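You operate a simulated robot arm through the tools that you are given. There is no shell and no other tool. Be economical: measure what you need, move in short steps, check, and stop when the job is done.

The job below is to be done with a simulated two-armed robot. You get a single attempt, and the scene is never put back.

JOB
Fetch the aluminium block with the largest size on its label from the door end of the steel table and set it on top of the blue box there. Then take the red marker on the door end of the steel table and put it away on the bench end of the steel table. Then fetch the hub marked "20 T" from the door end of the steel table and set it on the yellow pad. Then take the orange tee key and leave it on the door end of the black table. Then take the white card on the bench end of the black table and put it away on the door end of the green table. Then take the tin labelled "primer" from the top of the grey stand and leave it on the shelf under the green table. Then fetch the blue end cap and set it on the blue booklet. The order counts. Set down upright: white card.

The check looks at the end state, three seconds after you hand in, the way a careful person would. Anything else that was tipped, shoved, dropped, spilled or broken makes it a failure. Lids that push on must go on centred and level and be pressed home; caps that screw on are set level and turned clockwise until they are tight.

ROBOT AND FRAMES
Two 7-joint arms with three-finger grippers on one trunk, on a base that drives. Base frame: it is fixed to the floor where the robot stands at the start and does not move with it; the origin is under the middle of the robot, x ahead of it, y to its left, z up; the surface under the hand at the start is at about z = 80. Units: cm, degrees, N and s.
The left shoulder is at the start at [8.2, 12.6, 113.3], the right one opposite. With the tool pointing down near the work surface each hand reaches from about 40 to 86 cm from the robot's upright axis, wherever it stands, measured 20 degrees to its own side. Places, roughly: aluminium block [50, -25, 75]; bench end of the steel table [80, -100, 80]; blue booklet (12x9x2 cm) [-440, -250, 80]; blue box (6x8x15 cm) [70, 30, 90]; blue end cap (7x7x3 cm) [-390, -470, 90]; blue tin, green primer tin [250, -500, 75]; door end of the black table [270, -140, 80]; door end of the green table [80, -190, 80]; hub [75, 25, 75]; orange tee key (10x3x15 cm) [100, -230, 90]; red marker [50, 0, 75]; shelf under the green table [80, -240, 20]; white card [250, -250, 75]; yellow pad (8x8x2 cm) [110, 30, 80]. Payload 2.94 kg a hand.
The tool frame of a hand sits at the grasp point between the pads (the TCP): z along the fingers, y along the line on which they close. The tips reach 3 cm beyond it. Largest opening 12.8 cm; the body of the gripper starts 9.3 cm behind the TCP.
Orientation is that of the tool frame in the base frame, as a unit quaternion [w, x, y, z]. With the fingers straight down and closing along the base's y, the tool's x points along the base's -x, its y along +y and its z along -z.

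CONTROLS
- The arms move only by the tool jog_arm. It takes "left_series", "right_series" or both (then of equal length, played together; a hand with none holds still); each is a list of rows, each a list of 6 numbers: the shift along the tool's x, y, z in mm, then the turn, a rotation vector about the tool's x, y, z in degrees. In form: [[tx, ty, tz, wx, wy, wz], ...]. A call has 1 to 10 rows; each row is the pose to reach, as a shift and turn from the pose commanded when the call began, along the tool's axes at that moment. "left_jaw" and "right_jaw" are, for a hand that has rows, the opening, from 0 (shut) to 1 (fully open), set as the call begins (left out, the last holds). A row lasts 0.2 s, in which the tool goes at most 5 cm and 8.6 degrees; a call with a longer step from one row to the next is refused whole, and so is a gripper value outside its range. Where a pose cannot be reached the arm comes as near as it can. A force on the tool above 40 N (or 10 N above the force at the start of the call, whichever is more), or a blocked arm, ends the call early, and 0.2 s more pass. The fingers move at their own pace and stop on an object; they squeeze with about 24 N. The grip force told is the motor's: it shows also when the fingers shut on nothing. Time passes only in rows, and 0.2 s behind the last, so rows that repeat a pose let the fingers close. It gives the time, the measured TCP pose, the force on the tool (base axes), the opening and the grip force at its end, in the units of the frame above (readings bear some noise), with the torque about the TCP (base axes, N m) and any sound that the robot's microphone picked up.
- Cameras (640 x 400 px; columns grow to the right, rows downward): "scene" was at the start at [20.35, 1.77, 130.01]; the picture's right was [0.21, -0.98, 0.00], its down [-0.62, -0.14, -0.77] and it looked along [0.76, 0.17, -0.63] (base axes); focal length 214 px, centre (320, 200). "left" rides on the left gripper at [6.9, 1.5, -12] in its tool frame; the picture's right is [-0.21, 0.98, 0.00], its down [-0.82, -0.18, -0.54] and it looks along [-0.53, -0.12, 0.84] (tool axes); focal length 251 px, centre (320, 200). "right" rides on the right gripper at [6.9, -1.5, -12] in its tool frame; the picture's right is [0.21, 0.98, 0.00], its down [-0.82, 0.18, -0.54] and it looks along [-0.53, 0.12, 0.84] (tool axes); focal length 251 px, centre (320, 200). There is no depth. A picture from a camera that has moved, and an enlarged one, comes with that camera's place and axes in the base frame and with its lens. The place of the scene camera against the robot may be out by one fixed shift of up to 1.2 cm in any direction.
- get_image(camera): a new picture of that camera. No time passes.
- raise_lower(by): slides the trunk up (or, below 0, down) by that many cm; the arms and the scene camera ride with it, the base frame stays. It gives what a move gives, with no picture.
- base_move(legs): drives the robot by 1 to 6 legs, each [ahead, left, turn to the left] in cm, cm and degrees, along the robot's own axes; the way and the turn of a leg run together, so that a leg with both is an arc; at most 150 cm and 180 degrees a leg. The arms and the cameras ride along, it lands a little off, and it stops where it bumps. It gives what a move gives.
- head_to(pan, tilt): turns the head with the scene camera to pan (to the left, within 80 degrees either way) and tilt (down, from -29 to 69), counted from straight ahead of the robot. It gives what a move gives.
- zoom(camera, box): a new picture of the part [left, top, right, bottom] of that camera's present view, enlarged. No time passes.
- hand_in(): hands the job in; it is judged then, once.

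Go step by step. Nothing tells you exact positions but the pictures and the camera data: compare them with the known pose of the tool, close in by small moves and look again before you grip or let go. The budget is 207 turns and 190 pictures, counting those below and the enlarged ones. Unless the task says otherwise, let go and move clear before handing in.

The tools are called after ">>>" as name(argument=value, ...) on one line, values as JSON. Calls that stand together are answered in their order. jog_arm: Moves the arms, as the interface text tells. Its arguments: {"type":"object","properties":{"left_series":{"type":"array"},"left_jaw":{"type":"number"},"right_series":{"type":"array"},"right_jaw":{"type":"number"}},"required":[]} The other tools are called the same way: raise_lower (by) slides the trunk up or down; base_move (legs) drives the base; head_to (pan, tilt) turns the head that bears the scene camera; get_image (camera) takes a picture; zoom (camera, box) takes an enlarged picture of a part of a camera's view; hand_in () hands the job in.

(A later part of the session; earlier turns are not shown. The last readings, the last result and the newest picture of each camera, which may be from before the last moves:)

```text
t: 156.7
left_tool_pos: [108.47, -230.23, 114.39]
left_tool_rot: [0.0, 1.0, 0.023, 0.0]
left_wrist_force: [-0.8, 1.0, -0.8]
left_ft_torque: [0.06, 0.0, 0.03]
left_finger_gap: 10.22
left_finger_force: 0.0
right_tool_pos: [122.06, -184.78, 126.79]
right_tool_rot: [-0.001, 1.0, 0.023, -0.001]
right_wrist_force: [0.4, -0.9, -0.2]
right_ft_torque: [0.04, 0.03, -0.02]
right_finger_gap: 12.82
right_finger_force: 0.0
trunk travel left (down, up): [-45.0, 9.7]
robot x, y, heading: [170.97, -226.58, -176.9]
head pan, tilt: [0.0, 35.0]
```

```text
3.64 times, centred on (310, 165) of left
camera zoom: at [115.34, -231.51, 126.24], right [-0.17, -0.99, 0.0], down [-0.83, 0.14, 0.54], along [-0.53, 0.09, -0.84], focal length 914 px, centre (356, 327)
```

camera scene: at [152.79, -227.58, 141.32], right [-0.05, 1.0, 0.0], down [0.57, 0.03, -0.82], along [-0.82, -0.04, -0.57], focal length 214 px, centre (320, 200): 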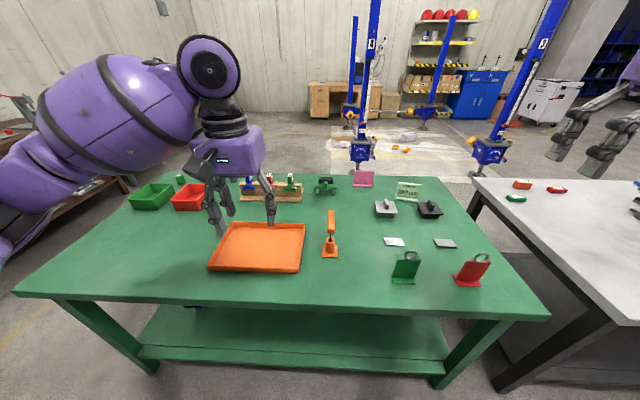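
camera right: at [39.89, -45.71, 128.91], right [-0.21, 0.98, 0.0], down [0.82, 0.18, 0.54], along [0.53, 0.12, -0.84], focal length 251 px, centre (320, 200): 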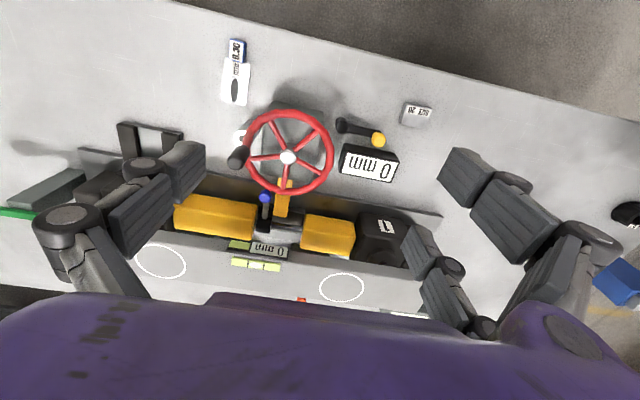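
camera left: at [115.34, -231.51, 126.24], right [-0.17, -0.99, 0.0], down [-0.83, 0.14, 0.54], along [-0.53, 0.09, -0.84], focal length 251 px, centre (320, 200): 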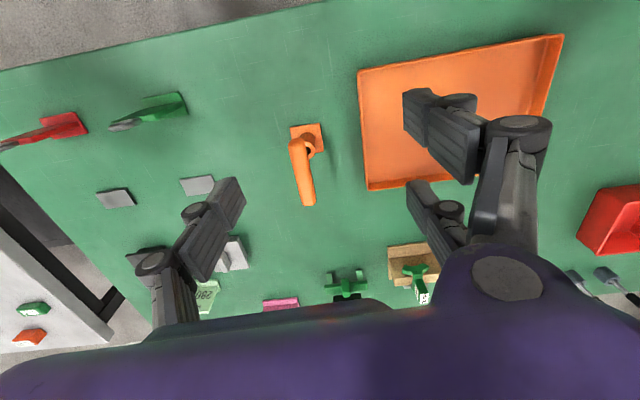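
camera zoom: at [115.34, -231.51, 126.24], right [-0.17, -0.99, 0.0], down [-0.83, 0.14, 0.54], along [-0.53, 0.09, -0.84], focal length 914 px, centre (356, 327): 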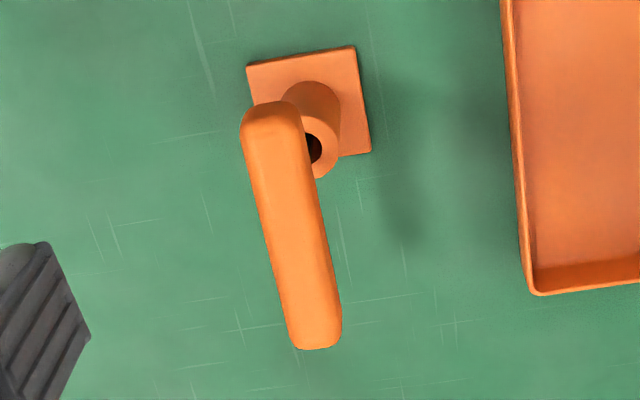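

Handle: along x at y≈-227, centre x≈101.4, top z≈97.7; socket tube top z≈89. I descend so the fingers straddle the bar.

>>> jog_arm(left_series=[[-35, -18, 0, 0, 0, 1.3], [-69, -35, 10, 0, 0, 2.6], [-69, -35, 50, 0, 0, 2.6], [-69, -35, 90, 0, 0, 2.6], [-69, -35, 130, 0, 0, 2.6], [-69, -35, 130, 0, 0, 2.6]], left_jaw=0.65)

>>> get_image(camera="left")

>>> zoom(camera="scene", box=[270, 130, 430, 270])

```text
t: 158.1
left_tool_pos: [101.57, -226.96, 101.67]
left_tool_rot: [0.0, 1.0, 0.001, -0.001]
left_wrist_force: [-0.5, -0.2, 0.4]
left_ft_torque: [-0.01, 0.01, -0.02]
left_finger_gap: 8.31
left_finger_force: 0.1
right_tool_pos: [122.03, -184.67, 126.72]
right_tool_rot: [0.0, 1.0, 0.023, 0.0]
right_wrist_force: [-0.4, -0.1, -0.3]
right_ft_torque: [-0.01, 0.02, 0.02]
right_finger_gap: 12.8
right_finger_force: 0.1
trunk travel left (down, up): [-45.0, 9.7]
robot x, y, heading: [171.31, -226.62, -177.3]
head pan, tilt: [0.0, 35.0]
```

```text
122 pictures are left
camera left: at [108.52, -228.47, 113.61], right [-0.21, -0.98, 0.0], down [-0.82, 0.18, 0.54], along [-0.53, 0.12, -0.84], focal length 251 px, centre (320, 200)
```

left: 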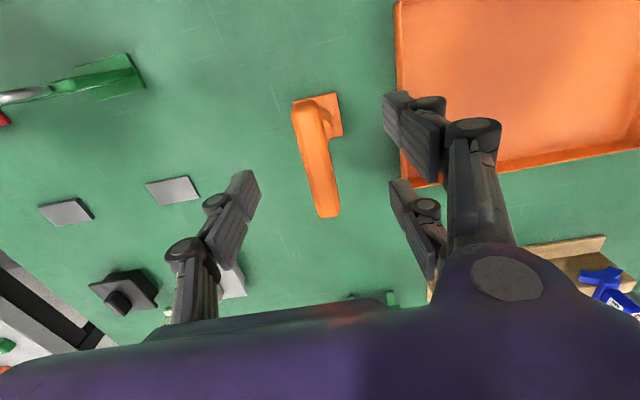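

```text
2.86 times, centred on (350, 200) of scene
camera zoom: at [152.82, -227.58, 141.33], right [-0.05, 1.0, 0.0], down [0.57, 0.03, -0.82], along [-0.82, -0.04, -0.57], focal length 613 px, centre (234, 200)
```

zoom: 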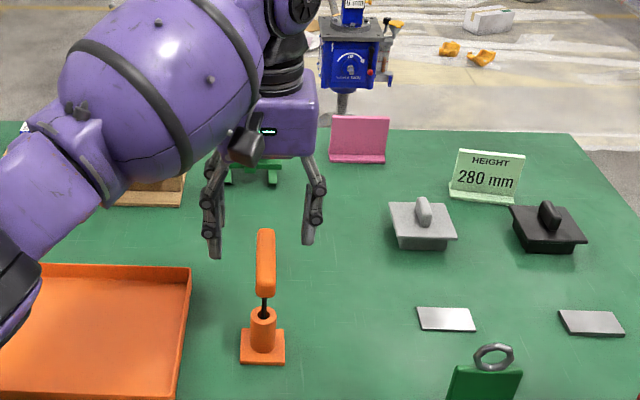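

>>> jog_arm(left_series=[[-3, -3, 20, 0, 0, 0], [-3, -3, 40, 0, 0, 0], [-3, -3, 52, 0, 0, 0], [-3, -3, 52, 0, 0, 0]])

>>> get_image(camera="left")

>>> zoom(camera="scene", box=[290, 150, 390, 270])

```text
t: 159.1
left_tool_pos: [101.3, -226.64, 96.25]
left_tool_rot: [0.0, 1.0, 0.002, 0.0]
left_wrist_force: [-1.1, 0.4, 0.0]
left_ft_torque: [-0.03, -0.02, -0.01]
left_finger_gap: 8.31
left_finger_force: 0.0
right_tool_pos: [121.94, -184.62, 126.79]
right_tool_rot: [0.0, 1.0, 0.024, 0.0]
right_wrist_force: [0.0, -0.6, 0.7]
right_ft_torque: [-0.03, -0.01, 0.01]
right_finger_gap: 12.84
right_finger_force: 0.1
trunk travel left (down, up): [-45.0, 9.7]
robot x, y, heading: [171.5, -226.52, -177.4]
head pan, tilt: [0.0, 35.0]
```

```text
120 pictures are left
camera left: at [108.17, -228.17, 108.16], right [-0.21, -0.98, 0.0], down [-0.82, 0.18, 0.54], along [-0.53, 0.11, -0.84], focal length 251 px, centre (320, 200)
```

left: 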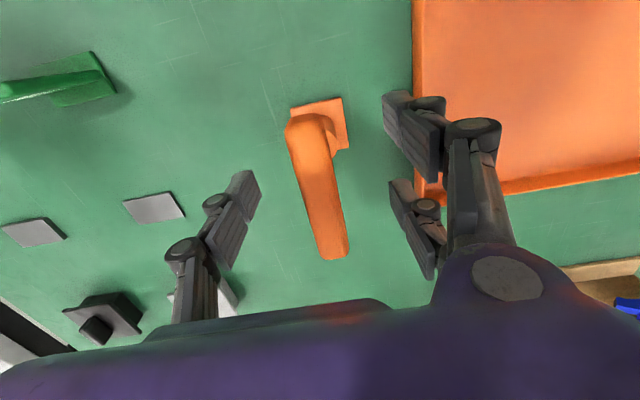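

```text
3.33 times, centred on (340, 210) of scene
camera zoom: at [152.79, -227.59, 141.33], right [-0.05, 1.0, 0.0], down [0.57, 0.03, -0.82], along [-0.82, -0.04, -0.57], focal length 715 px, centre (253, 167)
```

zoom: 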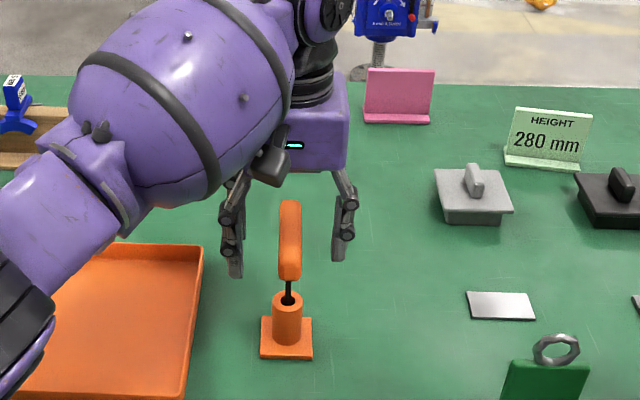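

The handle is at the grasp point. Closing.

>>> jog_arm(left_series=[[0, 0, 3, 0, 0, 0], [0, 0, 3, 0, 0, 0], [0, 0, 3, 0, 0, 0], [0, 0, 3, 0, 0, 0], [0, 0, 3, 0, 0, 0]], left_jaw=0)

>>> get_image(camera="left")

```text
t: 160.3
left_tool_pos: [101.15, -226.68, 95.82]
left_tool_rot: [0.0, 1.0, 0.0, 0.001]
left_wrist_force: [-0.4, 0.2, 0.0]
left_ft_torque: [0.02, 0.03, -0.01]
left_finger_gap: 2.17
left_finger_force: 24.2
right_tool_pos: [121.93, -184.61, 126.76]
right_tool_rot: [0.0, 1.0, 0.024, -0.001]
right_wrist_force: [-0.5, 0.5, -1.3]
right_ft_torque: [0.0, -0.02, 0.02]
right_finger_gap: 12.82
right_finger_force: 0.0
trunk travel left (down, up): [-45.0, 9.7]
robot x, y, heading: [171.38, -226.76, -177.4]
head pan, tilt: [0.0, 35.0]
```

```text
118 pictures are left
camera left: at [108.06, -228.2, 107.81], right [-0.21, -0.98, 0.0], down [-0.82, 0.18, 0.54], along [-0.53, 0.11, -0.84], focal length 251 px, centre (320, 200)
```

left: 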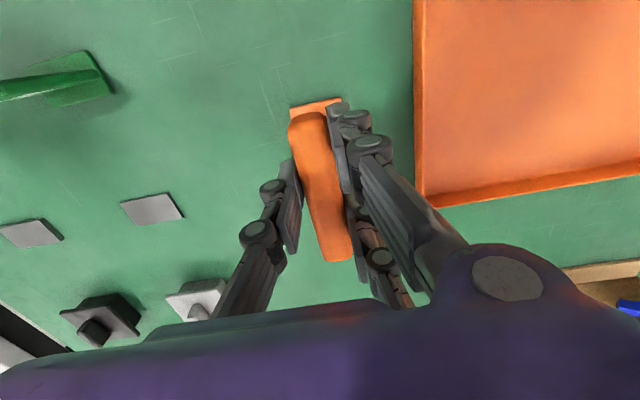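

Gripped (gap 2.2). I lift straight up slowly to draw the shaft from the socket.

>>> jog_arm(left_series=[[0, 0, -15, 0, 0, 0], [0, 0, -30, 0, 0, 0], [0, 0, -50, 0, 0, 0], [0, 0, -70, 0, 0, 0], [0, 0, -90, 0, 0, 0], [0, 0, -110, 0, 0, 0], [0, 0, -130, 0, 0, 0], [0, 0, -150, 0, 0, 0], [0, 0, -170, 0, 0, 0], [0, 0, -190, 0, 0, 0]])

>>> get_image(camera="scene")

>>> get_image(camera="left")

```text
t: 162.5
left_tool_pos: [101.36, -226.88, 114.95]
left_tool_rot: [0.001, 1.0, 0.001, 0.001]
left_wrist_force: [-0.6, 0.5, -3.1]
left_ft_torque: [0.02, -0.02, 0.0]
left_finger_gap: 2.19
left_finger_force: 23.8
right_tool_pos: [122.03, -184.54, 126.6]
right_tool_rot: [0.0, 1.0, 0.023, -0.001]
right_wrist_force: [0.1, 0.0, -0.4]
right_ft_torque: [0.0, 0.02, -0.01]
right_finger_gap: 12.79
right_finger_force: 0.1
trunk travel left (down, up): [-45.0, 9.7]
robot x, y, heading: [170.82, -227.02, -177.5]
head pan, tilt: [0.0, 35.0]
```

```text
117 pictures are left
camera scene: at [152.81, -227.57, 141.33], right [-0.05, 1.0, 0.0], down [0.57, 0.03, -0.82], along [-0.82, -0.04, -0.57], focal length 214 px, centre (320, 200)
```

scene: 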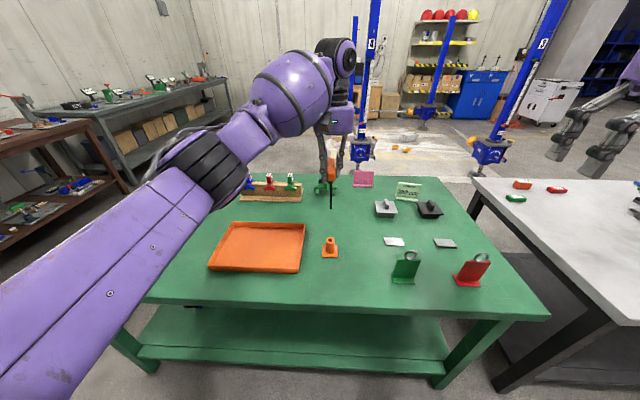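

```text
116 pictures are left
camera left: at [108.12, -228.39, 126.76], right [-0.21, -0.98, 0.0], down [-0.82, 0.18, 0.54], along [-0.53, 0.11, -0.84], focal length 251 px, centre (320, 200)
```

left: 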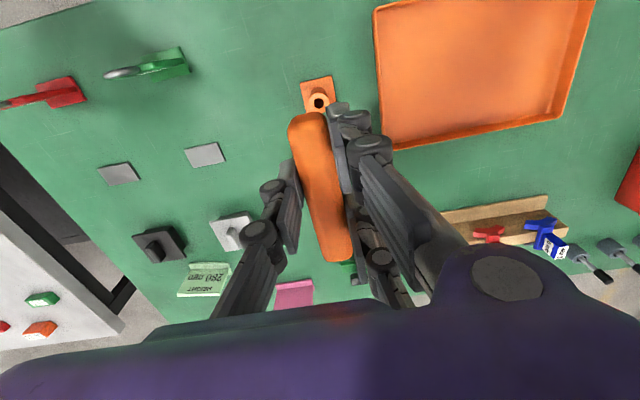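

The key is out; its tip hangs about 12 cm below the grasp point. I retract the hand, then turn round and drive to the door end of the black table.

>>> jog_arm(left_series=[[45, 0, 0, 0, 0, 0], [90, 0, 0, 0, 0, 0], [135, 10, 0, 0, 0, 0], [180, 20, 0, 0, 0, 0], [190, 30, 0, 0, 0, 0]])

>>> base_move(legs=[[0, 75, 0], [0, 0, 180]])

>>> get_image(camera="scene")

```text
t: 163.7
left_tool_pos: [119.99, -229.66, 115.08]
left_tool_rot: [0.0, 1.0, 0.002, 0.0]
left_wrist_force: [1.2, -0.1, -2.6]
left_ft_torque: [-0.02, -0.07, 0.02]
left_finger_gap: 2.15
left_finger_force: 24.2
right_tool_pos: [121.92, -184.63, 126.68]
right_tool_rot: [0.0, 1.0, 0.024, -0.002]
right_wrist_force: [0.6, 1.4, 0.2]
right_ft_torque: [0.03, -0.01, -0.01]
right_finger_gap: 12.79
right_finger_force: 0.0
trunk travel left (down, up): [-45.0, 9.7]
robot x, y, heading: [171.23, -226.43, -177.0]
head pan, tilt: [0.0, 35.0]
```

```text
t: 178.1
left_tool_pos: [225.96, -293.74, 115.06]
left_tool_rot: [0.0, -0.041, 0.999, -0.001]
left_wrist_force: [0.0, 0.2, -3.3]
left_ft_torque: [0.02, 0.03, -0.01]
left_finger_gap: 2.19
left_finger_force: 24.3
right_tool_pos: [227.48, -338.89, 126.71]
right_tool_rot: [0.001, -0.062, 0.998, 0.0]
right_wrist_force: [0.1, -0.9, 0.5]
right_ft_torque: [0.01, 0.04, 0.02]
right_finger_gap: 12.81
right_finger_force: 0.0
trunk travel left (down, up): [-45.0, 9.7]
robot x, y, heading: [175.14, -300.53, 7.0]
head pan, tilt: [0.0, 35.0]
```

```text
115 pictures are left
camera scene: at [192.67, -298.56, 141.32], right [0.12, -0.99, 0.0], down [-0.57, -0.07, -0.82], along [0.81, 0.1, -0.57], focal length 214 px, centre (320, 200)
```

scene: 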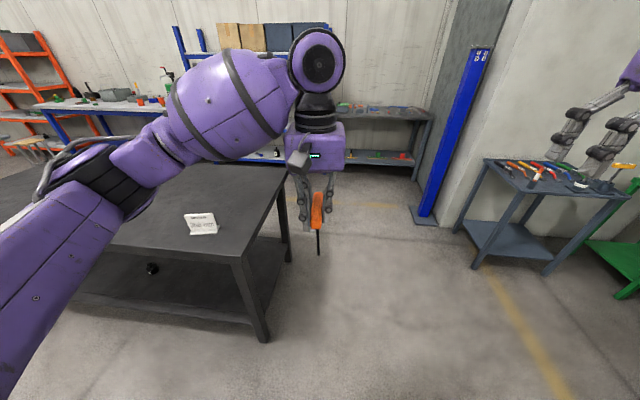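

I moved the wrong way (y≈-300). I straighten the heading and slide left 150 cm to the door end.

>>> base_move(legs=[[0, 0, -7], [0, 75, 0], [0, 75, 0]])

>>> get_image(camera="scene")

```text
t: 192.4
left_tool_pos: [226.1, -148.81, 114.98]
left_tool_rot: [-0.001, 0.02, 1.0, 0.0]
left_wrist_force: [-0.1, -0.6, -3.0]
left_ft_torque: [0.01, 0.03, -0.04]
left_finger_gap: 2.16
left_finger_force: 24.0
right_tool_pos: [222.22, -193.66, 126.69]
right_tool_rot: [0.001, -0.003, 1.0, 0.0]
right_wrist_force: [0.7, -0.1, 0.4]
right_ft_torque: [0.03, 0.01, 0.0]
right_finger_gap: 12.79
right_finger_force: 0.1
trunk travel left (down, up): [-45.0, 9.7]
robot x, y, heading: [175.16, -149.4, 0.2]
head pan, tilt: [0.0, 35.0]
```

```text
114 pictures are left
camera scene: at [192.42, -149.61, 141.32], right [0.0, -1.0, 0.0], down [-0.57, 0.0, -0.82], along [0.82, 0.0, -0.57], focal length 214 px, centre (320, 200)
```

scene: 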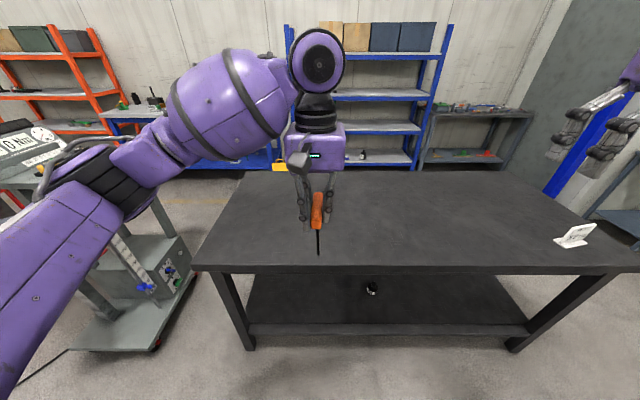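

Black table spans x 240–314, y -107…-260. The key must lie down: I test tilting the hand sideways (shaft pointing to the right) in free air.

>>> jog_arm(left_series=[[0, 0, 0, 8.5, 0, 0], [0, 0, 0, 17, 0, 0], [0, 0, 0, 25.5, 0, 0], [0, 0, 0, 34, 0, 0], [0, 0, 0, 42.5, 0, 0], [0, 0, 0, 51, 0, 0], [0, 0, 0, 59.5, 0, 0], [0, 0, 0, 66, 0, 0], [0, 0, 0, 70, 0, 0], [0, 0, 0, 70, 0, 0]])

>>> get_image(camera="scene")

```text
t: 194.6
left_tool_pos: [225.98, -148.75, 115.09]
left_tool_rot: [-0.011, 0.017, 0.819, -0.574]
left_wrist_force: [-0.5, 0.2, -2.9]
left_ft_torque: [0.06, -0.02, 0.0]
left_finger_gap: 2.15
left_finger_force: 23.7
right_tool_pos: [222.22, -193.66, 126.66]
right_tool_rot: [0.001, -0.003, 1.0, 0.0]
right_wrist_force: [0.4, 0.1, -0.1]
right_ft_torque: [0.0, -0.01, 0.01]
right_finger_gap: 12.8
right_finger_force: 0.1
trunk travel left (down, up): [-45.0, 9.7]
robot x, y, heading: [175.07, -149.49, 0.5]
head pan, tilt: [0.0, 35.0]
```

```text
113 pictures are left
camera scene: at [192.42, -149.6, 141.32], right [0.0, -1.0, 0.0], down [-0.57, 0.0, -0.82], along [0.82, 0.0, -0.57], focal length 214 px, centre (320, 200)
```

scene: 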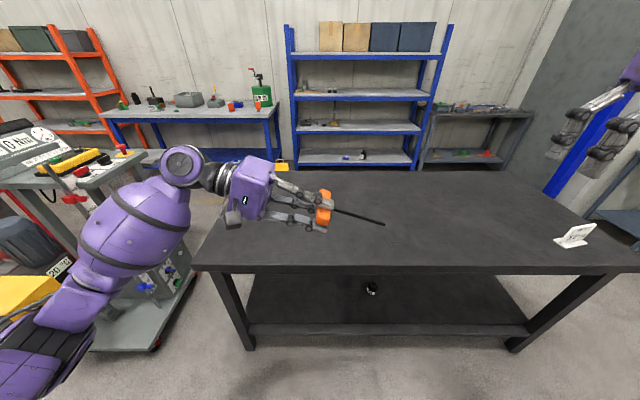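

The tilt works well. I move the base up to the table and then lower the hand.

>>> base_move(legs=[[20, 12, 0]])

>>> get_image(camera="scene")

```text
t: 196.3
left_tool_pos: [245.43, -136.83, 114.99]
left_tool_rot: [-0.013, 0.02, 0.819, -0.574]
left_wrist_force: [0.8, -0.4, -2.5]
left_ft_torque: [0.0, 0.01, -0.01]
left_finger_gap: 2.15
left_finger_force: 23.9
right_tool_pos: [241.39, -181.9, 126.56]
right_tool_rot: [0.0, 0.001, 1.0, 0.0]
right_wrist_force: [-0.2, 0.6, 0.4]
right_ft_torque: [0.02, 0.03, -0.01]
right_finger_gap: 12.8
right_finger_force: 0.0
trunk travel left (down, up): [-45.0, 9.7]
robot x, y, heading: [194.54, -137.23, -0.1]
head pan, tilt: [0.0, 35.0]
```

```text
112 pictures are left
camera scene: at [211.77, -137.57, 141.33], right [0.0, -1.0, 0.0], down [-0.57, 0.0, -0.82], along [0.82, 0.0, -0.57], focal length 214 px, centre (320, 200)
```

scene: 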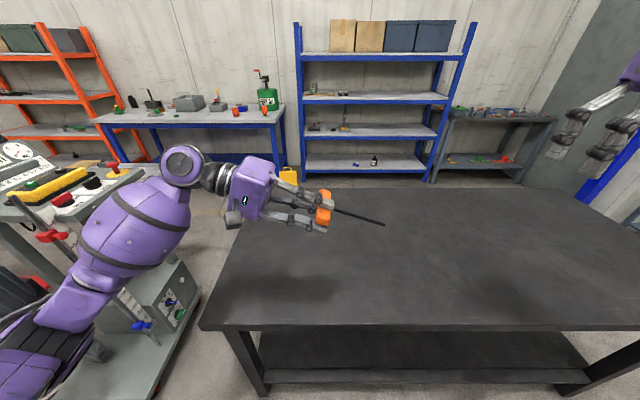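

>>> jog_arm(left_series=[[-30, 0, 0, 0, 0, 0], [-70, 20, 7, 0, 0, 0], [-100, 56, 20, 0, 0, 0], [-120, 96, 35, 0, 0, 0], [-120, 140, 51, 0, 0, 0], [-120, 184, 67, 0, 0, 0], [-120, 225, 82, 0, 0, 0], [-120, 245, 89, 0, 0, 0], [-120, 254, 92, 0, 0, 0], [-120, 254, 92, 0, 0, 0]])

>>> get_image(camera="scene")

>>> get_image(camera="left")

```text
t: 198.5
left_tool_pos: [257.56, -137.32, 87.97]
left_tool_rot: [-0.013, 0.019, 0.819, -0.573]
left_wrist_force: [0.3, -0.3, -3.9]
left_ft_torque: [0.05, 0.02, 0.02]
left_finger_gap: 2.18
left_finger_force: 24.1
right_tool_pos: [241.3, -181.75, 126.7]
right_tool_rot: [0.0, 0.0, 1.0, 0.0]
right_wrist_force: [-0.3, -0.6, 0.1]
right_ft_torque: [-0.01, 0.02, 0.01]
right_finger_gap: 12.82
right_finger_force: 0.1
trunk travel left (down, up): [-45.0, 9.7]
robot x, y, heading: [194.06, -137.13, -0.1]
head pan, tilt: [0.0, 35.0]
```

```text
111 pictures are left
camera scene: at [211.8, -137.54, 141.32], right [0.0, -1.0, 0.0], down [-0.57, 0.0, -0.82], along [0.82, 0.0, -0.57], focal length 214 px, centre (320, 200)
```

scene: 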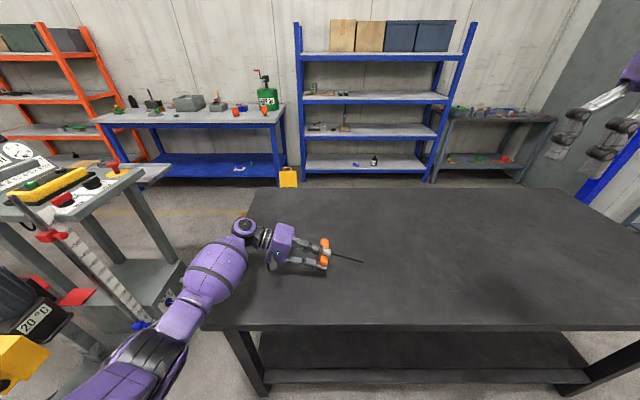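

```text
110 pictures are left
camera left: at [251.14, -125.33, 90.49], right [0.23, 0.32, -0.92], down [0.84, 0.41, 0.35], along [0.49, -0.85, -0.18], focal length 251 px, centre (320, 200)
```

left: 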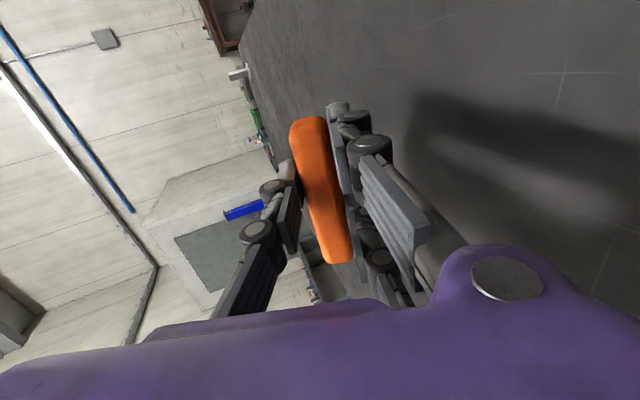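

>>> zoom(camera="scene", box=[200, 200, 400, 330])

>>> jog_arm(left_series=[[0, 9, 3.4, 0, 0, 0], [0, 17, 6.2, 0, 0, 0], [0, 21, 7.6, 0, 0, 0], [0, 24, 8.7, 0, 0, 0]])

>>> zoom(camera="scene", box=[200, 200, 400, 330])

```text
3.08 times, centred on (300, 265) of scene
camera zoom: at [211.8, -137.54, 141.32], right [0.0, -1.0, 0.0], down [-0.57, 0.0, -0.82], along [0.82, 0.0, -0.57], focal length 660 px, centre (382, 0)
```

zoom: 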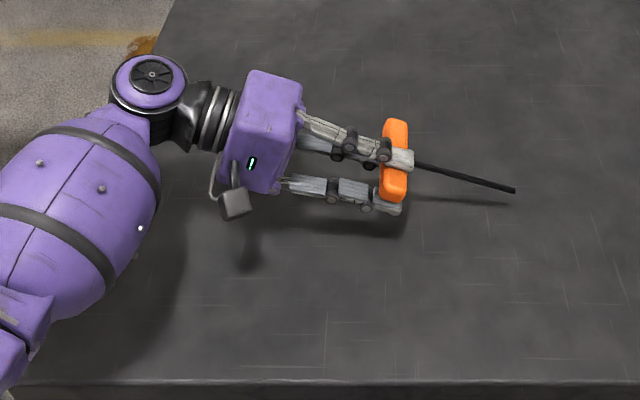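

```text
t: 199.5
left_tool_pos: [257.42, -137.36, 85.48]
left_tool_rot: [-0.013, 0.018, 0.819, -0.574]
left_wrist_force: [0.2, 0.6, -2.4]
left_ft_torque: [0.03, 0.04, 0.0]
left_finger_gap: 2.18
left_finger_force: 24.1
right_tool_pos: [241.29, -181.78, 126.73]
right_tool_rot: [0.0, 0.0, 1.0, -0.001]
right_wrist_force: [0.7, -0.3, 0.2]
right_ft_torque: [-0.01, -0.01, -0.03]
right_finger_gap: 12.8
right_finger_force: 0.0
trunk travel left (down, up): [-45.0, 9.7]
robot x, y, heading: [194.64, -137.36, 0.1]
head pan, tilt: [0.0, 35.0]
```

```text
3.08 times, centred on (300, 265) of scene
camera zoom: at [211.82, -137.56, 141.32], right [0.0, -1.0, 0.0], down [-0.57, 0.0, -0.82], along [0.82, 0.0, -0.57], focal length 660 px, centre (382, 0)
```

zoom: 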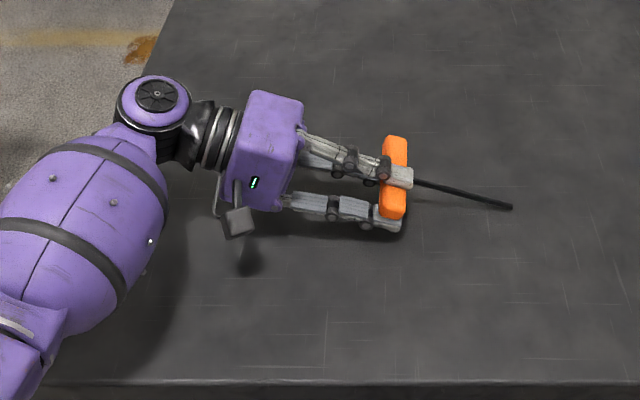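

>>> jog_arm(left_series=[[0, 3, 1, 0, 0, 0], [0, 6, 2, 0, 0, 0], [0, 9, 3, 0, 0, 0], [0, 12, 4.3, 0, 0, 0]])

>>> zoom(camera="scene", box=[250, 220, 390, 310])

```text
t: 200.5
left_tool_pos: [257.35, -137.28, 84.07]
left_tool_rot: [-0.012, 0.018, 0.819, -0.573]
left_wrist_force: [1.6, 2.4, 5.1]
left_ft_torque: [-0.95, -0.06, 0.21]
left_finger_gap: 2.33
left_finger_force: 23.8
right_tool_pos: [241.27, -181.67, 126.66]
right_tool_rot: [0.001, 0.0, 1.0, 0.0]
right_wrist_force: [0.2, 0.0, -0.5]
right_ft_torque: [-0.01, -0.04, -0.01]
right_finger_gap: 12.79
right_finger_force: 0.1
trunk travel left (down, up): [-45.0, 9.7]
robot x, y, heading: [194.45, -137.37, 0.2]
head pan, tilt: [0.0, 35.0]
```

```text
4.44 times, centred on (320, 265) of scene
camera zoom: at [211.76, -137.51, 141.33], right [0.0, -1.0, 0.0], down [-0.57, 0.0, -0.82], along [0.82, 0.0, -0.57], focal length 953 px, centre (320, -89)
```

zoom: 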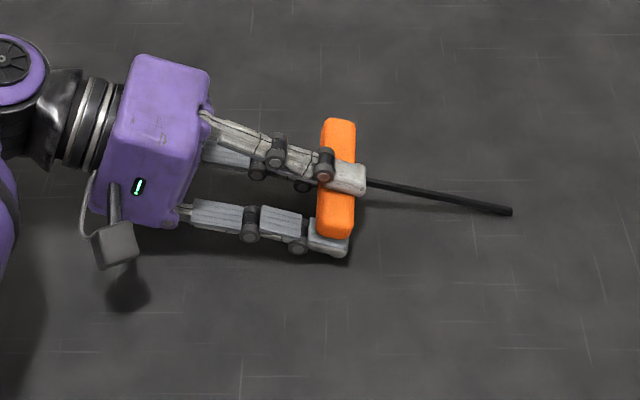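

Tip rests on the table. I open slightly so the handle settles on the lower finger, then draw the hand back level.

>>> jog_arm(left_series=[[0, 0, 0, 0, 0, 0], [0, 0, 0, 0, 0, 0], [0, 0, 0, 0, 0, 0]], left_jaw=0.3)

>>> zoom(camera="scene", box=[250, 220, 390, 310])

```text
t: 201.3
left_tool_pos: [257.37, -137.48, 84.15]
left_tool_rot: [-0.014, 0.018, 0.819, -0.573]
left_wrist_force: [-0.3, -0.5, -1.4]
left_ft_torque: [0.01, 0.07, 0.0]
left_finger_gap: 3.98
left_finger_force: 0.8
right_tool_pos: [241.44, -181.85, 126.72]
right_tool_rot: [0.001, 0.0, 1.0, 0.0]
right_wrist_force: [-0.7, -0.6, -0.4]
right_ft_torque: [0.0, 0.02, 0.03]
right_finger_gap: 12.8
right_finger_force: 0.1
trunk travel left (down, up): [-45.0, 9.7]
robot x, y, heading: [194.44, -137.82, -0.2]
head pan, tilt: [0.0, 35.0]
```

```text
4.44 times, centred on (320, 265) of scene
camera zoom: at [211.81, -137.55, 141.32], right [0.0, -1.0, 0.0], down [-0.57, 0.0, -0.82], along [0.82, 0.0, -0.57], focal length 953 px, centre (320, -89)
```

zoom: 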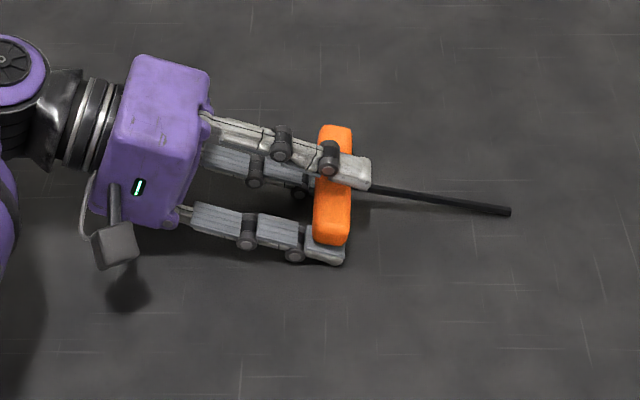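

>>> jog_arm(left_series=[[0, 3.4, -9.4, 0, 0, 0], [0, 6.8, -18.8, 0, 0, 0], [0, 10.2, -28.2, 0, 0, 0], [0, 13.6, -37.6, 0, 0, 0], [0, 17, -47, 0, 0, 0], [0, 22, -65, 0, 0, 0], [0, 22, -75, 0, 0, 0]])

>>> zoom(camera="scene", box=[200, 200, 400, 330])

```text
t: 202.9
left_tool_pos: [257.79, -129.48, 84.71]
left_tool_rot: [-0.012, 0.018, 0.819, -0.573]
left_wrist_force: [-0.5, -1.1, -1.7]
left_ft_torque: [0.02, -0.02, 0.04]
left_finger_gap: 3.99
left_finger_force: 0.5
right_tool_pos: [241.35, -181.88, 126.74]
right_tool_rot: [0.001, 0.0, 1.0, 0.001]
right_wrist_force: [0.9, -0.1, -0.6]
right_ft_torque: [0.01, -0.01, 0.0]
right_finger_gap: 12.8
right_finger_force: 0.0
trunk travel left (down, up): [-45.0, 9.7]
robot x, y, heading: [194.46, -137.21, -0.0]
head pan, tilt: [0.0, 35.0]
```

```text
3.08 times, centred on (300, 265) of scene
camera zoom: at [211.8, -137.53, 141.32], right [0.0, -1.0, 0.0], down [-0.57, 0.0, -0.82], along [0.82, 0.0, -0.57], focal length 660 px, centre (382, 0)
```

zoom: 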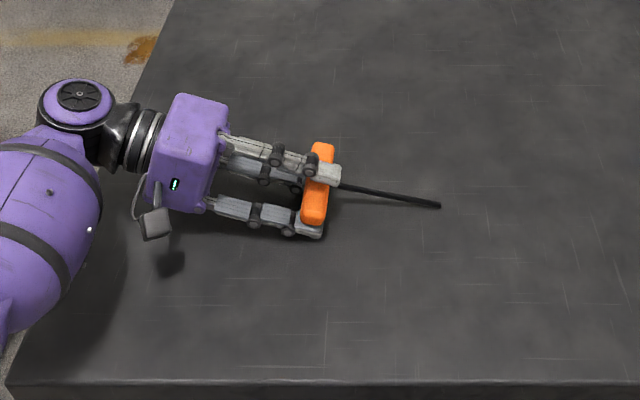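

The key rides back with the fingers. I reduce the tilt so the handle slides gently off the finger onto the table.

>>> jog_arm(left_series=[[0, 0, 0, -8, 0, 0], [0, 0, 0, -16, 0, 0], [0, 0, 0, -24, 0, 0], [0, 0, 0, -32, 0, 0], [0, 0, 0, -32, 0, 0]], left_jaw=0.34)

>>> zoom(camera="scene", box=[200, 200, 400, 330])

>>> get_image(camera="left")

```text
t: 204.1
left_tool_pos: [257.77, -129.44, 84.58]
left_tool_rot: [-0.007, 0.02, 0.945, -0.325]
left_wrist_force: [-0.6, 0.5, -3.2]
left_ft_torque: [0.06, -0.09, -0.04]
left_finger_gap: 4.44
left_finger_force: 0.6
right_tool_pos: [241.38, -181.72, 126.68]
right_tool_rot: [0.0, 0.0, 1.0, 0.001]
right_wrist_force: [-0.7, 0.3, 0.1]
right_ft_torque: [-0.05, 0.02, -0.02]
right_finger_gap: 12.81
right_finger_force: 0.0
trunk travel left (down, up): [-45.0, 9.7]
robot x, y, heading: [194.17, -137.81, -0.1]
head pan, tilt: [0.0, 35.0]
```

```text
3.08 times, centred on (300, 265) of scene
camera zoom: at [211.82, -137.51, 141.32], right [0.0, -1.0, 0.0], down [-0.57, 0.0, -0.82], along [0.82, 0.0, -0.57], focal length 660 px, centre (382, 0)
```

zoom: 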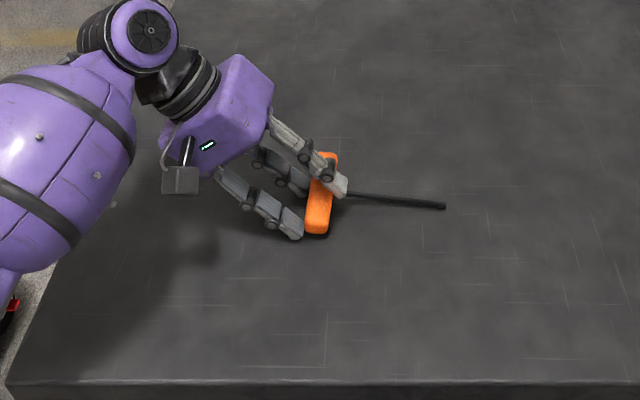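

```text
103 pictures are left
camera left: at [251.19, -120.66, 93.1], right [0.25, 0.76, -0.6], down [0.83, 0.15, 0.54], along [0.5, -0.63, -0.59], focal length 251 px, centre (320, 200)
```

left: 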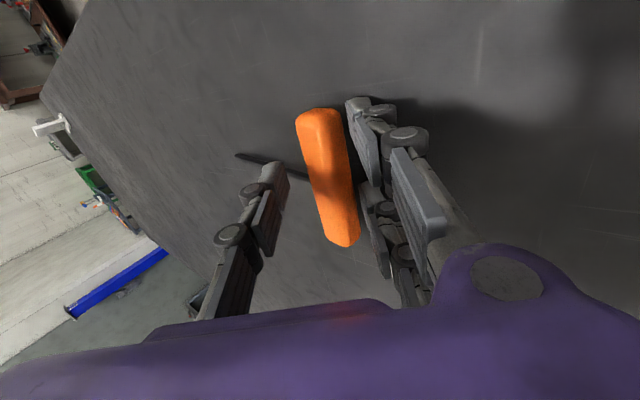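

>>> jog_arm(left_series=[[0, 0, 0, -8, 0, 0], [0, 0, 0, -16, 0, 0], [0, 0, 0, -24, 0, 0], [0, 0, 0, -24, 0, 0]], left_jaw=0.45)

>>> zoom(camera="scene", box=[200, 200, 400, 330])

>>> get_image(camera="left")

```text
t: 205.1
left_tool_pos: [257.78, -129.31, 84.84]
left_tool_rot: [-0.003, 0.022, 0.992, -0.121]
left_wrist_force: [0.5, -0.2, 0.6]
left_ft_torque: [-0.01, 0.03, 0.0]
left_finger_gap: 5.76
left_finger_force: 0.1
right_tool_pos: [241.39, -181.73, 126.79]
right_tool_rot: [0.0, -0.001, 1.0, 0.0]
right_wrist_force: [-0.4, 0.3, 0.5]
right_ft_torque: [-0.04, -0.01, -0.01]
right_finger_gap: 12.79
right_finger_force: 0.0
trunk travel left (down, up): [-45.0, 9.7]
robot x, y, heading: [194.22, -137.62, 0.3]
head pan, tilt: [0.0, 35.0]
```

```text
3.08 times, centred on (300, 265) of scene
camera zoom: at [211.79, -137.5, 141.32], right [0.0, -1.0, 0.0], down [-0.57, 0.0, -0.82], along [0.82, 0.0, -0.57], focal length 660 px, centre (382, 0)
```

zoom: 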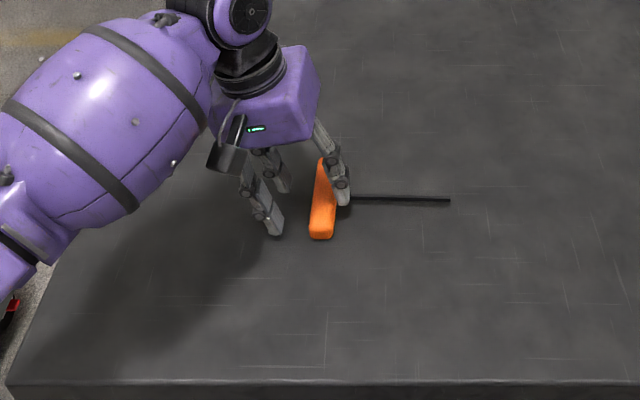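

```text
101 pictures are left
camera left: at [250.97, -124.84, 95.92], right [0.26, 0.94, -0.23], down [0.82, -0.08, 0.57], along [0.51, -0.34, -0.79], focal length 251 px, centre (320, 200)
```

left: 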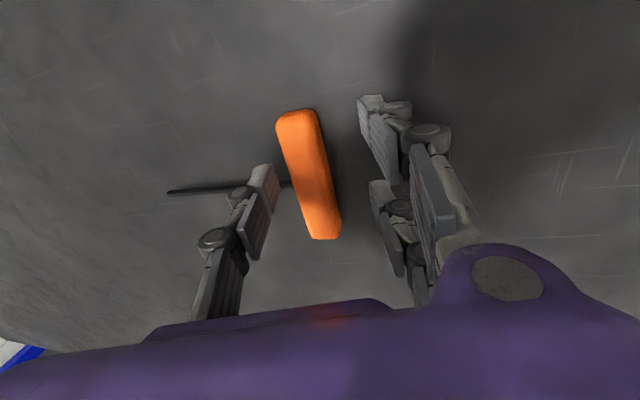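

The key lies flat. I lift the hand clear and level it.

>>> jog_arm(left_series=[[0, -2.4, -9.7, 0, 0, 0], [0, -9.6, -39, 0, 0, 0], [0, -20, -85, -5, 0, 0], [0, -30, -130, -10, 0, 0], [0, -42, -175, -14, 0, 0], [0, -53, -220, -14, 0, 0], [0, -64, -265, -14, 0, 0], [0, -73, -300, -14, 0, 0]])

>>> head_to(pan=-30, tilt=35)

>>> get_image(camera="scene")

```text
t: 206.9
left_tool_pos: [257.55, -129.05, 115.65]
left_tool_rot: [-0.001, 0.022, 1.0, 0.0]
left_wrist_force: [-0.9, 0.0, -0.6]
left_ft_torque: [0.01, -0.02, -0.01]
left_finger_gap: 5.76
left_finger_force: 0.0
right_tool_pos: [241.32, -181.79, 126.75]
right_tool_rot: [0.001, -0.001, 1.0, -0.001]
right_wrist_force: [-0.6, 0.2, 0.3]
right_ft_torque: [0.0, 0.05, -0.02]
right_finger_gap: 12.81
right_finger_force: 0.1
trunk travel left (down, up): [-45.0, 9.7]
robot x, y, heading: [194.33, -137.76, 0.0]
head pan, tilt: [0.0, 35.0]
```

```text
t: 207.8
left_tool_pos: [257.69, -129.15, 115.44]
left_tool_rot: [0.001, 0.023, 1.0, 0.0]
left_wrist_force: [0.8, 0.0, -0.8]
left_ft_torque: [0.0, -0.02, 0.0]
left_finger_gap: 5.74
left_finger_force: 0.1
right_tool_pos: [241.34, -181.8, 126.79]
right_tool_rot: [0.001, 0.0, 1.0, -0.001]
right_wrist_force: [-0.9, 0.5, 0.1]
right_ft_torque: [-0.03, -0.01, 0.0]
right_finger_gap: 12.79
right_finger_force: 0.1
trunk travel left (down, up): [-45.0, 9.7]
robot x, y, heading: [194.8, -137.84, 0.1]
head pan, tilt: [-30.0, 35.0]
```

```text
100 pictures are left
camera scene: at [210.61, -141.94, 141.32], right [-0.5, -0.87, 0.0], down [-0.5, 0.29, -0.82], along [0.71, -0.41, -0.57], focal length 214 px, centre (320, 200)
```

scene: 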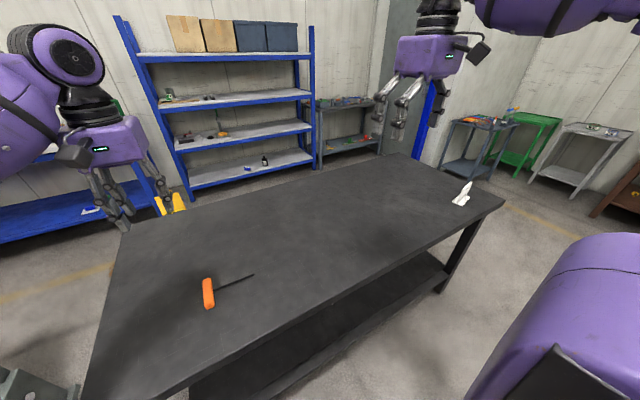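

The key is left in place. Next the white card at about (250, -238): I slide right along the black table.

>>> base_move(legs=[[-9, 0, 0], [0, -97, 0]])

>>> head_to(pan=0, tilt=38)

>>> get_image(camera="scene")

>>> get_image(camera="left")

```text
t: 217.6
left_tool_pos: [249.67, -226.97, 115.46]
left_tool_rot: [0.0, 0.014, 1.0, 0.0]
left_wrist_force: [1.4, 0.0, -0.1]
left_ft_torque: [0.0, 0.01, -0.01]
left_finger_gap: 5.78
left_finger_force: 0.1
right_tool_pos: [234.23, -280.06, 126.68]
right_tool_rot: [0.001, -0.009, 1.0, 0.0]
right_wrist_force: [0.2, 0.0, -0.5]
right_ft_torque: [-0.01, 0.03, 0.0]
right_finger_gap: 12.82
right_finger_force: 0.0
trunk travel left (down, up): [-45.0, 9.7]
robot x, y, heading: [186.26, -236.65, 0.8]
head pan, tilt: [-30.0, 35.0]
```

```text
t: 218.5
left_tool_pos: [249.74, -227.01, 115.59]
left_tool_rot: [-0.001, 0.013, 1.0, 0.0]
left_wrist_force: [0.9, 0.1, 0.0]
left_ft_torque: [0.02, 0.0, 0.0]
left_finger_gap: 5.78
left_finger_force: 0.1
right_tool_pos: [234.28, -279.87, 126.71]
right_tool_rot: [0.0, -0.009, 1.0, 0.0]
right_wrist_force: [1.4, 0.4, 0.7]
right_ft_torque: [0.01, -0.03, 0.0]
right_finger_gap: 12.77
right_finger_force: 0.0
trunk travel left (down, up): [-45.0, 9.7]
robot x, y, heading: [186.29, -236.45, 1.1]
head pan, tilt: [0.0, 38.0]
```

```text
99 pictures are left
camera scene: at [203.77, -236.29, 140.87], right [0.02, -1.0, 0.0], down [-0.62, -0.01, -0.79], along [0.79, 0.01, -0.62], focal length 214 px, centre (320, 200)
```

scene: 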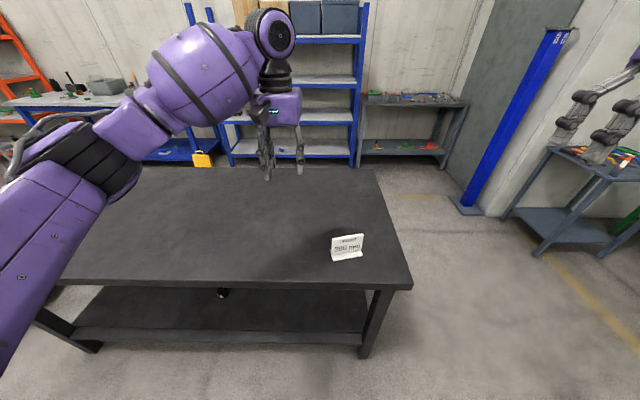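

```text
98 pictures are left
camera left: at [242.68, -225.35, 127.46], right [0.24, 0.97, 0.0], down [0.82, -0.2, 0.54], along [0.52, -0.13, -0.84], focal length 251 px, centre (320, 200)
```

left: 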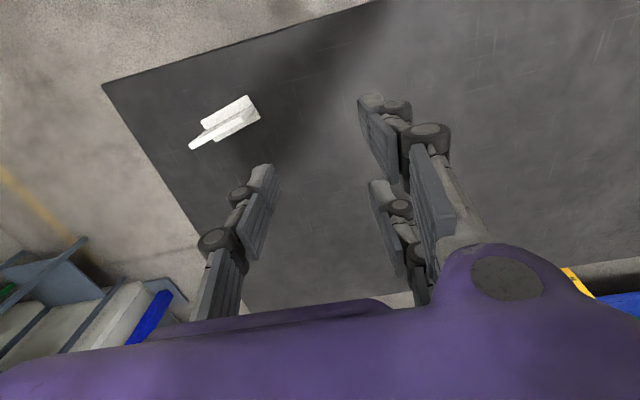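

>>> zoom(camera="scene", box=[310, 220, 390, 280])

>>> zoom(camera="left", box=[170, 75, 290, 170])

```text
6.67 times, centred on (350, 250) of scene
camera zoom: at [203.77, -236.29, 140.87], right [0.02, -1.0, 0.0], down [-0.62, -0.01, -0.79], along [0.79, 0.01, -0.62], focal length 1430 px, centre (120, -133)
```

zoom: 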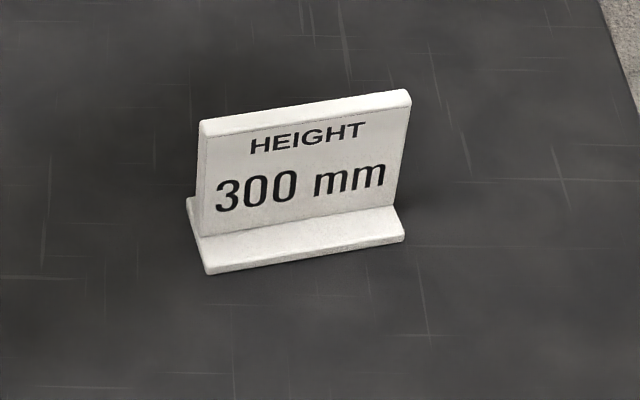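

```text
4.21 times, centred on (230, 122) of left
camera zoom: at [242.68, -225.35, 127.46], right [0.24, 0.97, 0.0], down [0.82, -0.2, 0.54], along [0.52, -0.13, -0.84], focal length 1059 px, centre (699, 526)
```

zoom: 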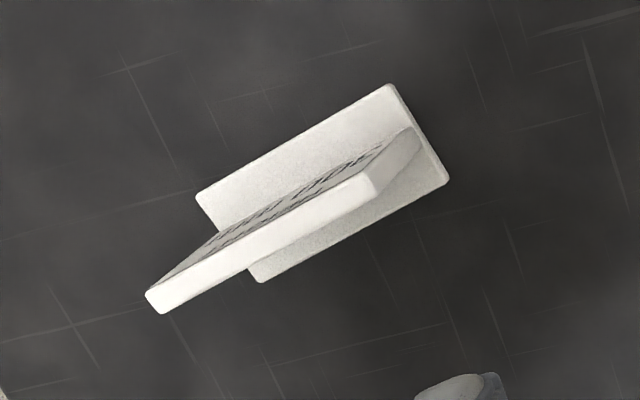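

The card is a small sign on a foot: foot centre (250.7, -244.4), turned about 11°, plate top z≈87. I bring the left hand over it, turned to close across the plate.

>>> jog_arm(left_series=[[-1, -19, 14, 0, 0, 8.5], [-3, -38, 28, 0, 0, 17], [-5, -58, 42, 0, 0, 25.5], [-7, -77, 56, 0, 0, 34], [-9, -97, 70, 0, 0, 42.5], [-11, -116, 85, 0, 0, 51], [-12, -135, 100, 0, 0, 59.5], [-13, -155, 115, 0, 0, 68], [-14.5, -174, 130, 0, 0, 76.5], [-14.5, -174, 130, 0, 0, 77]])

>>> get_image(camera="left")

```text
t: 220.7
left_tool_pos: [250.85, -244.45, 102.46]
left_tool_rot: [0.0, 0.633, 0.774, 0.0]
left_wrist_force: [0.7, -0.5, 0.0]
left_ft_torque: [0.0, -0.01, 0.03]
left_finger_gap: 5.78
left_finger_force: 0.1
right_tool_pos: [234.33, -279.93, 126.61]
right_tool_rot: [0.001, -0.009, 1.0, 0.0]
right_wrist_force: [0.0, -0.6, 0.2]
right_ft_torque: [-0.01, -0.01, 0.02]
right_finger_gap: 12.8
right_finger_force: 0.0
trunk travel left (down, up): [-45.0, 9.7]
robot x, y, heading: [186.5, -236.81, 1.1]
head pan, tilt: [0.0, 38.0]
```

```text
95 pictures are left
camera left: at [250.93, -237.43, 114.45], right [1.0, -0.02, 0.0], down [-0.01, -0.84, 0.54], along [-0.01, -0.54, -0.84], focal length 251 px, centre (320, 200)
```

left: 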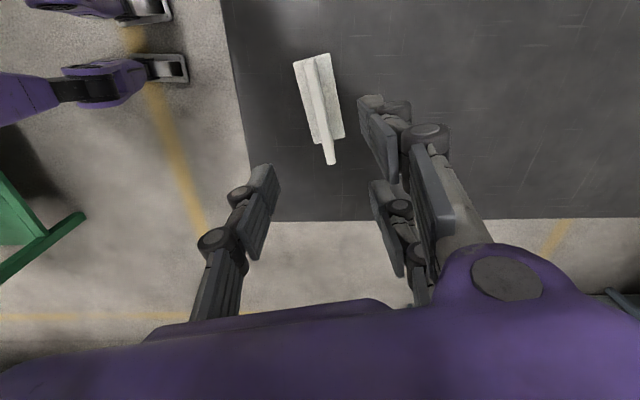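

Aligned. I descend and close on the plate.

>>> jog_arm(left_series=[[0, 0, 45, 0, 0, 0], [0, 0, 90, 0, 0, 0], [0, 0, 130, 0, 0, 0], [0, 0, 160, 0, 0, 0], [0, 0, 166, 0, 0, 0], [0, 0, 166, 0, 0, 0]])

>>> get_image(camera="left")

```text
t: 222.1
left_tool_pos: [250.67, -244.28, 86.05]
left_tool_rot: [0.0, 0.632, 0.775, 0.0]
left_wrist_force: [0.2, 0.5, 0.7]
left_ft_torque: [-0.01, 0.01, 0.04]
left_finger_gap: 5.75
left_finger_force: 0.2
right_tool_pos: [234.24, -279.95, 126.67]
right_tool_rot: [0.001, -0.01, 1.0, 0.0]
right_wrist_force: [-0.8, -0.5, -0.4]
right_ft_torque: [0.02, 0.02, -0.01]
right_finger_gap: 12.8
right_finger_force: 0.1
trunk travel left (down, up): [-45.0, 9.7]
robot x, y, heading: [186.59, -236.75, 1.4]
head pan, tilt: [0.0, 38.0]
```

```text
94 pictures are left
camera left: at [250.78, -237.28, 97.87], right [1.0, -0.02, 0.0], down [-0.01, -0.84, 0.54], along [-0.01, -0.54, -0.84], focal length 251 px, centre (320, 200)
```

left: 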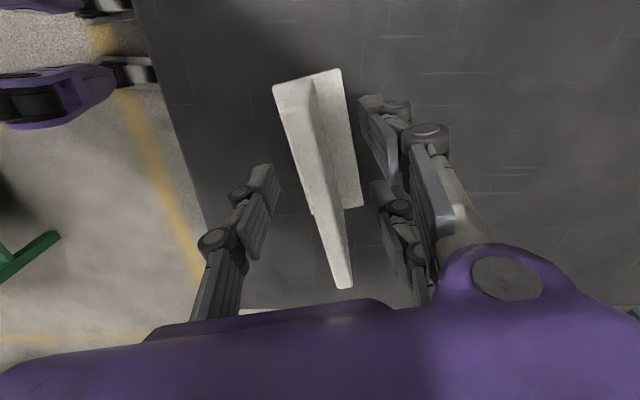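

>>> jog_arm(left_series=[[0, 0, 0, 0, 0, 0], [0, 0, 0, 0, 0, 0], [0, 0, 0, 0, 0, 0], [0, 0, 0, 0, 0, 0], [0, 0, -15, 0, 0, 0], [0, 0, -50, 0, 0, 0], [0, 0, -95, 0, 0, 0], [0, 0, -140, 0, 0, 0], [0, 0, -185, 0, 0, 0], [0, 0, -230, 0, 0, 0]], left_jaw=0)

>>> get_image(camera="left")

>>> zoom(camera="scene", box=[240, 100, 400, 220])

```text
t: 224.3
left_tool_pos: [250.8, -244.17, 108.83]
left_tool_rot: [-0.001, 0.632, 0.775, 0.0]
left_wrist_force: [-0.8, 0.3, -0.9]
left_ft_torque: [-0.01, -0.03, 0.01]
left_finger_gap: 0.97
left_finger_force: 24.0
right_tool_pos: [234.16, -279.99, 126.7]
right_tool_rot: [0.001, -0.009, 1.0, 0.0]
right_wrist_force: [-1.2, 0.1, 0.0]
right_ft_torque: [0.0, -0.04, 0.03]
right_finger_gap: 12.81
right_finger_force: 0.1
trunk travel left (down, up): [-45.0, 9.7]
robot x, y, heading: [186.38, -236.56, 0.9]
head pan, tilt: [0.0, 38.0]
```

```text
93 pictures are left
camera left: at [250.91, -237.28, 120.81], right [1.0, -0.02, 0.0], down [-0.01, -0.84, 0.54], along [-0.01, -0.54, -0.84], focal length 251 px, centre (320, 200)
```

left: 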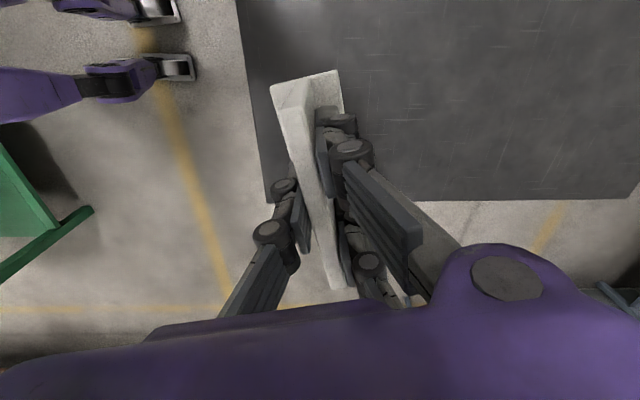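

```text
3.33 times, centred on (320, 160) of scene
camera zoom: at [203.69, -236.29, 140.88], right [0.02, -1.0, 0.0], down [-0.62, -0.01, -0.79], along [0.79, 0.01, -0.62], focal length 715 px, centre (320, 333)
```

zoom: 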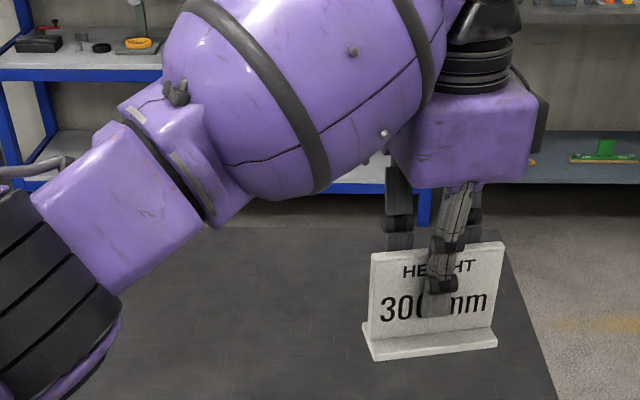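

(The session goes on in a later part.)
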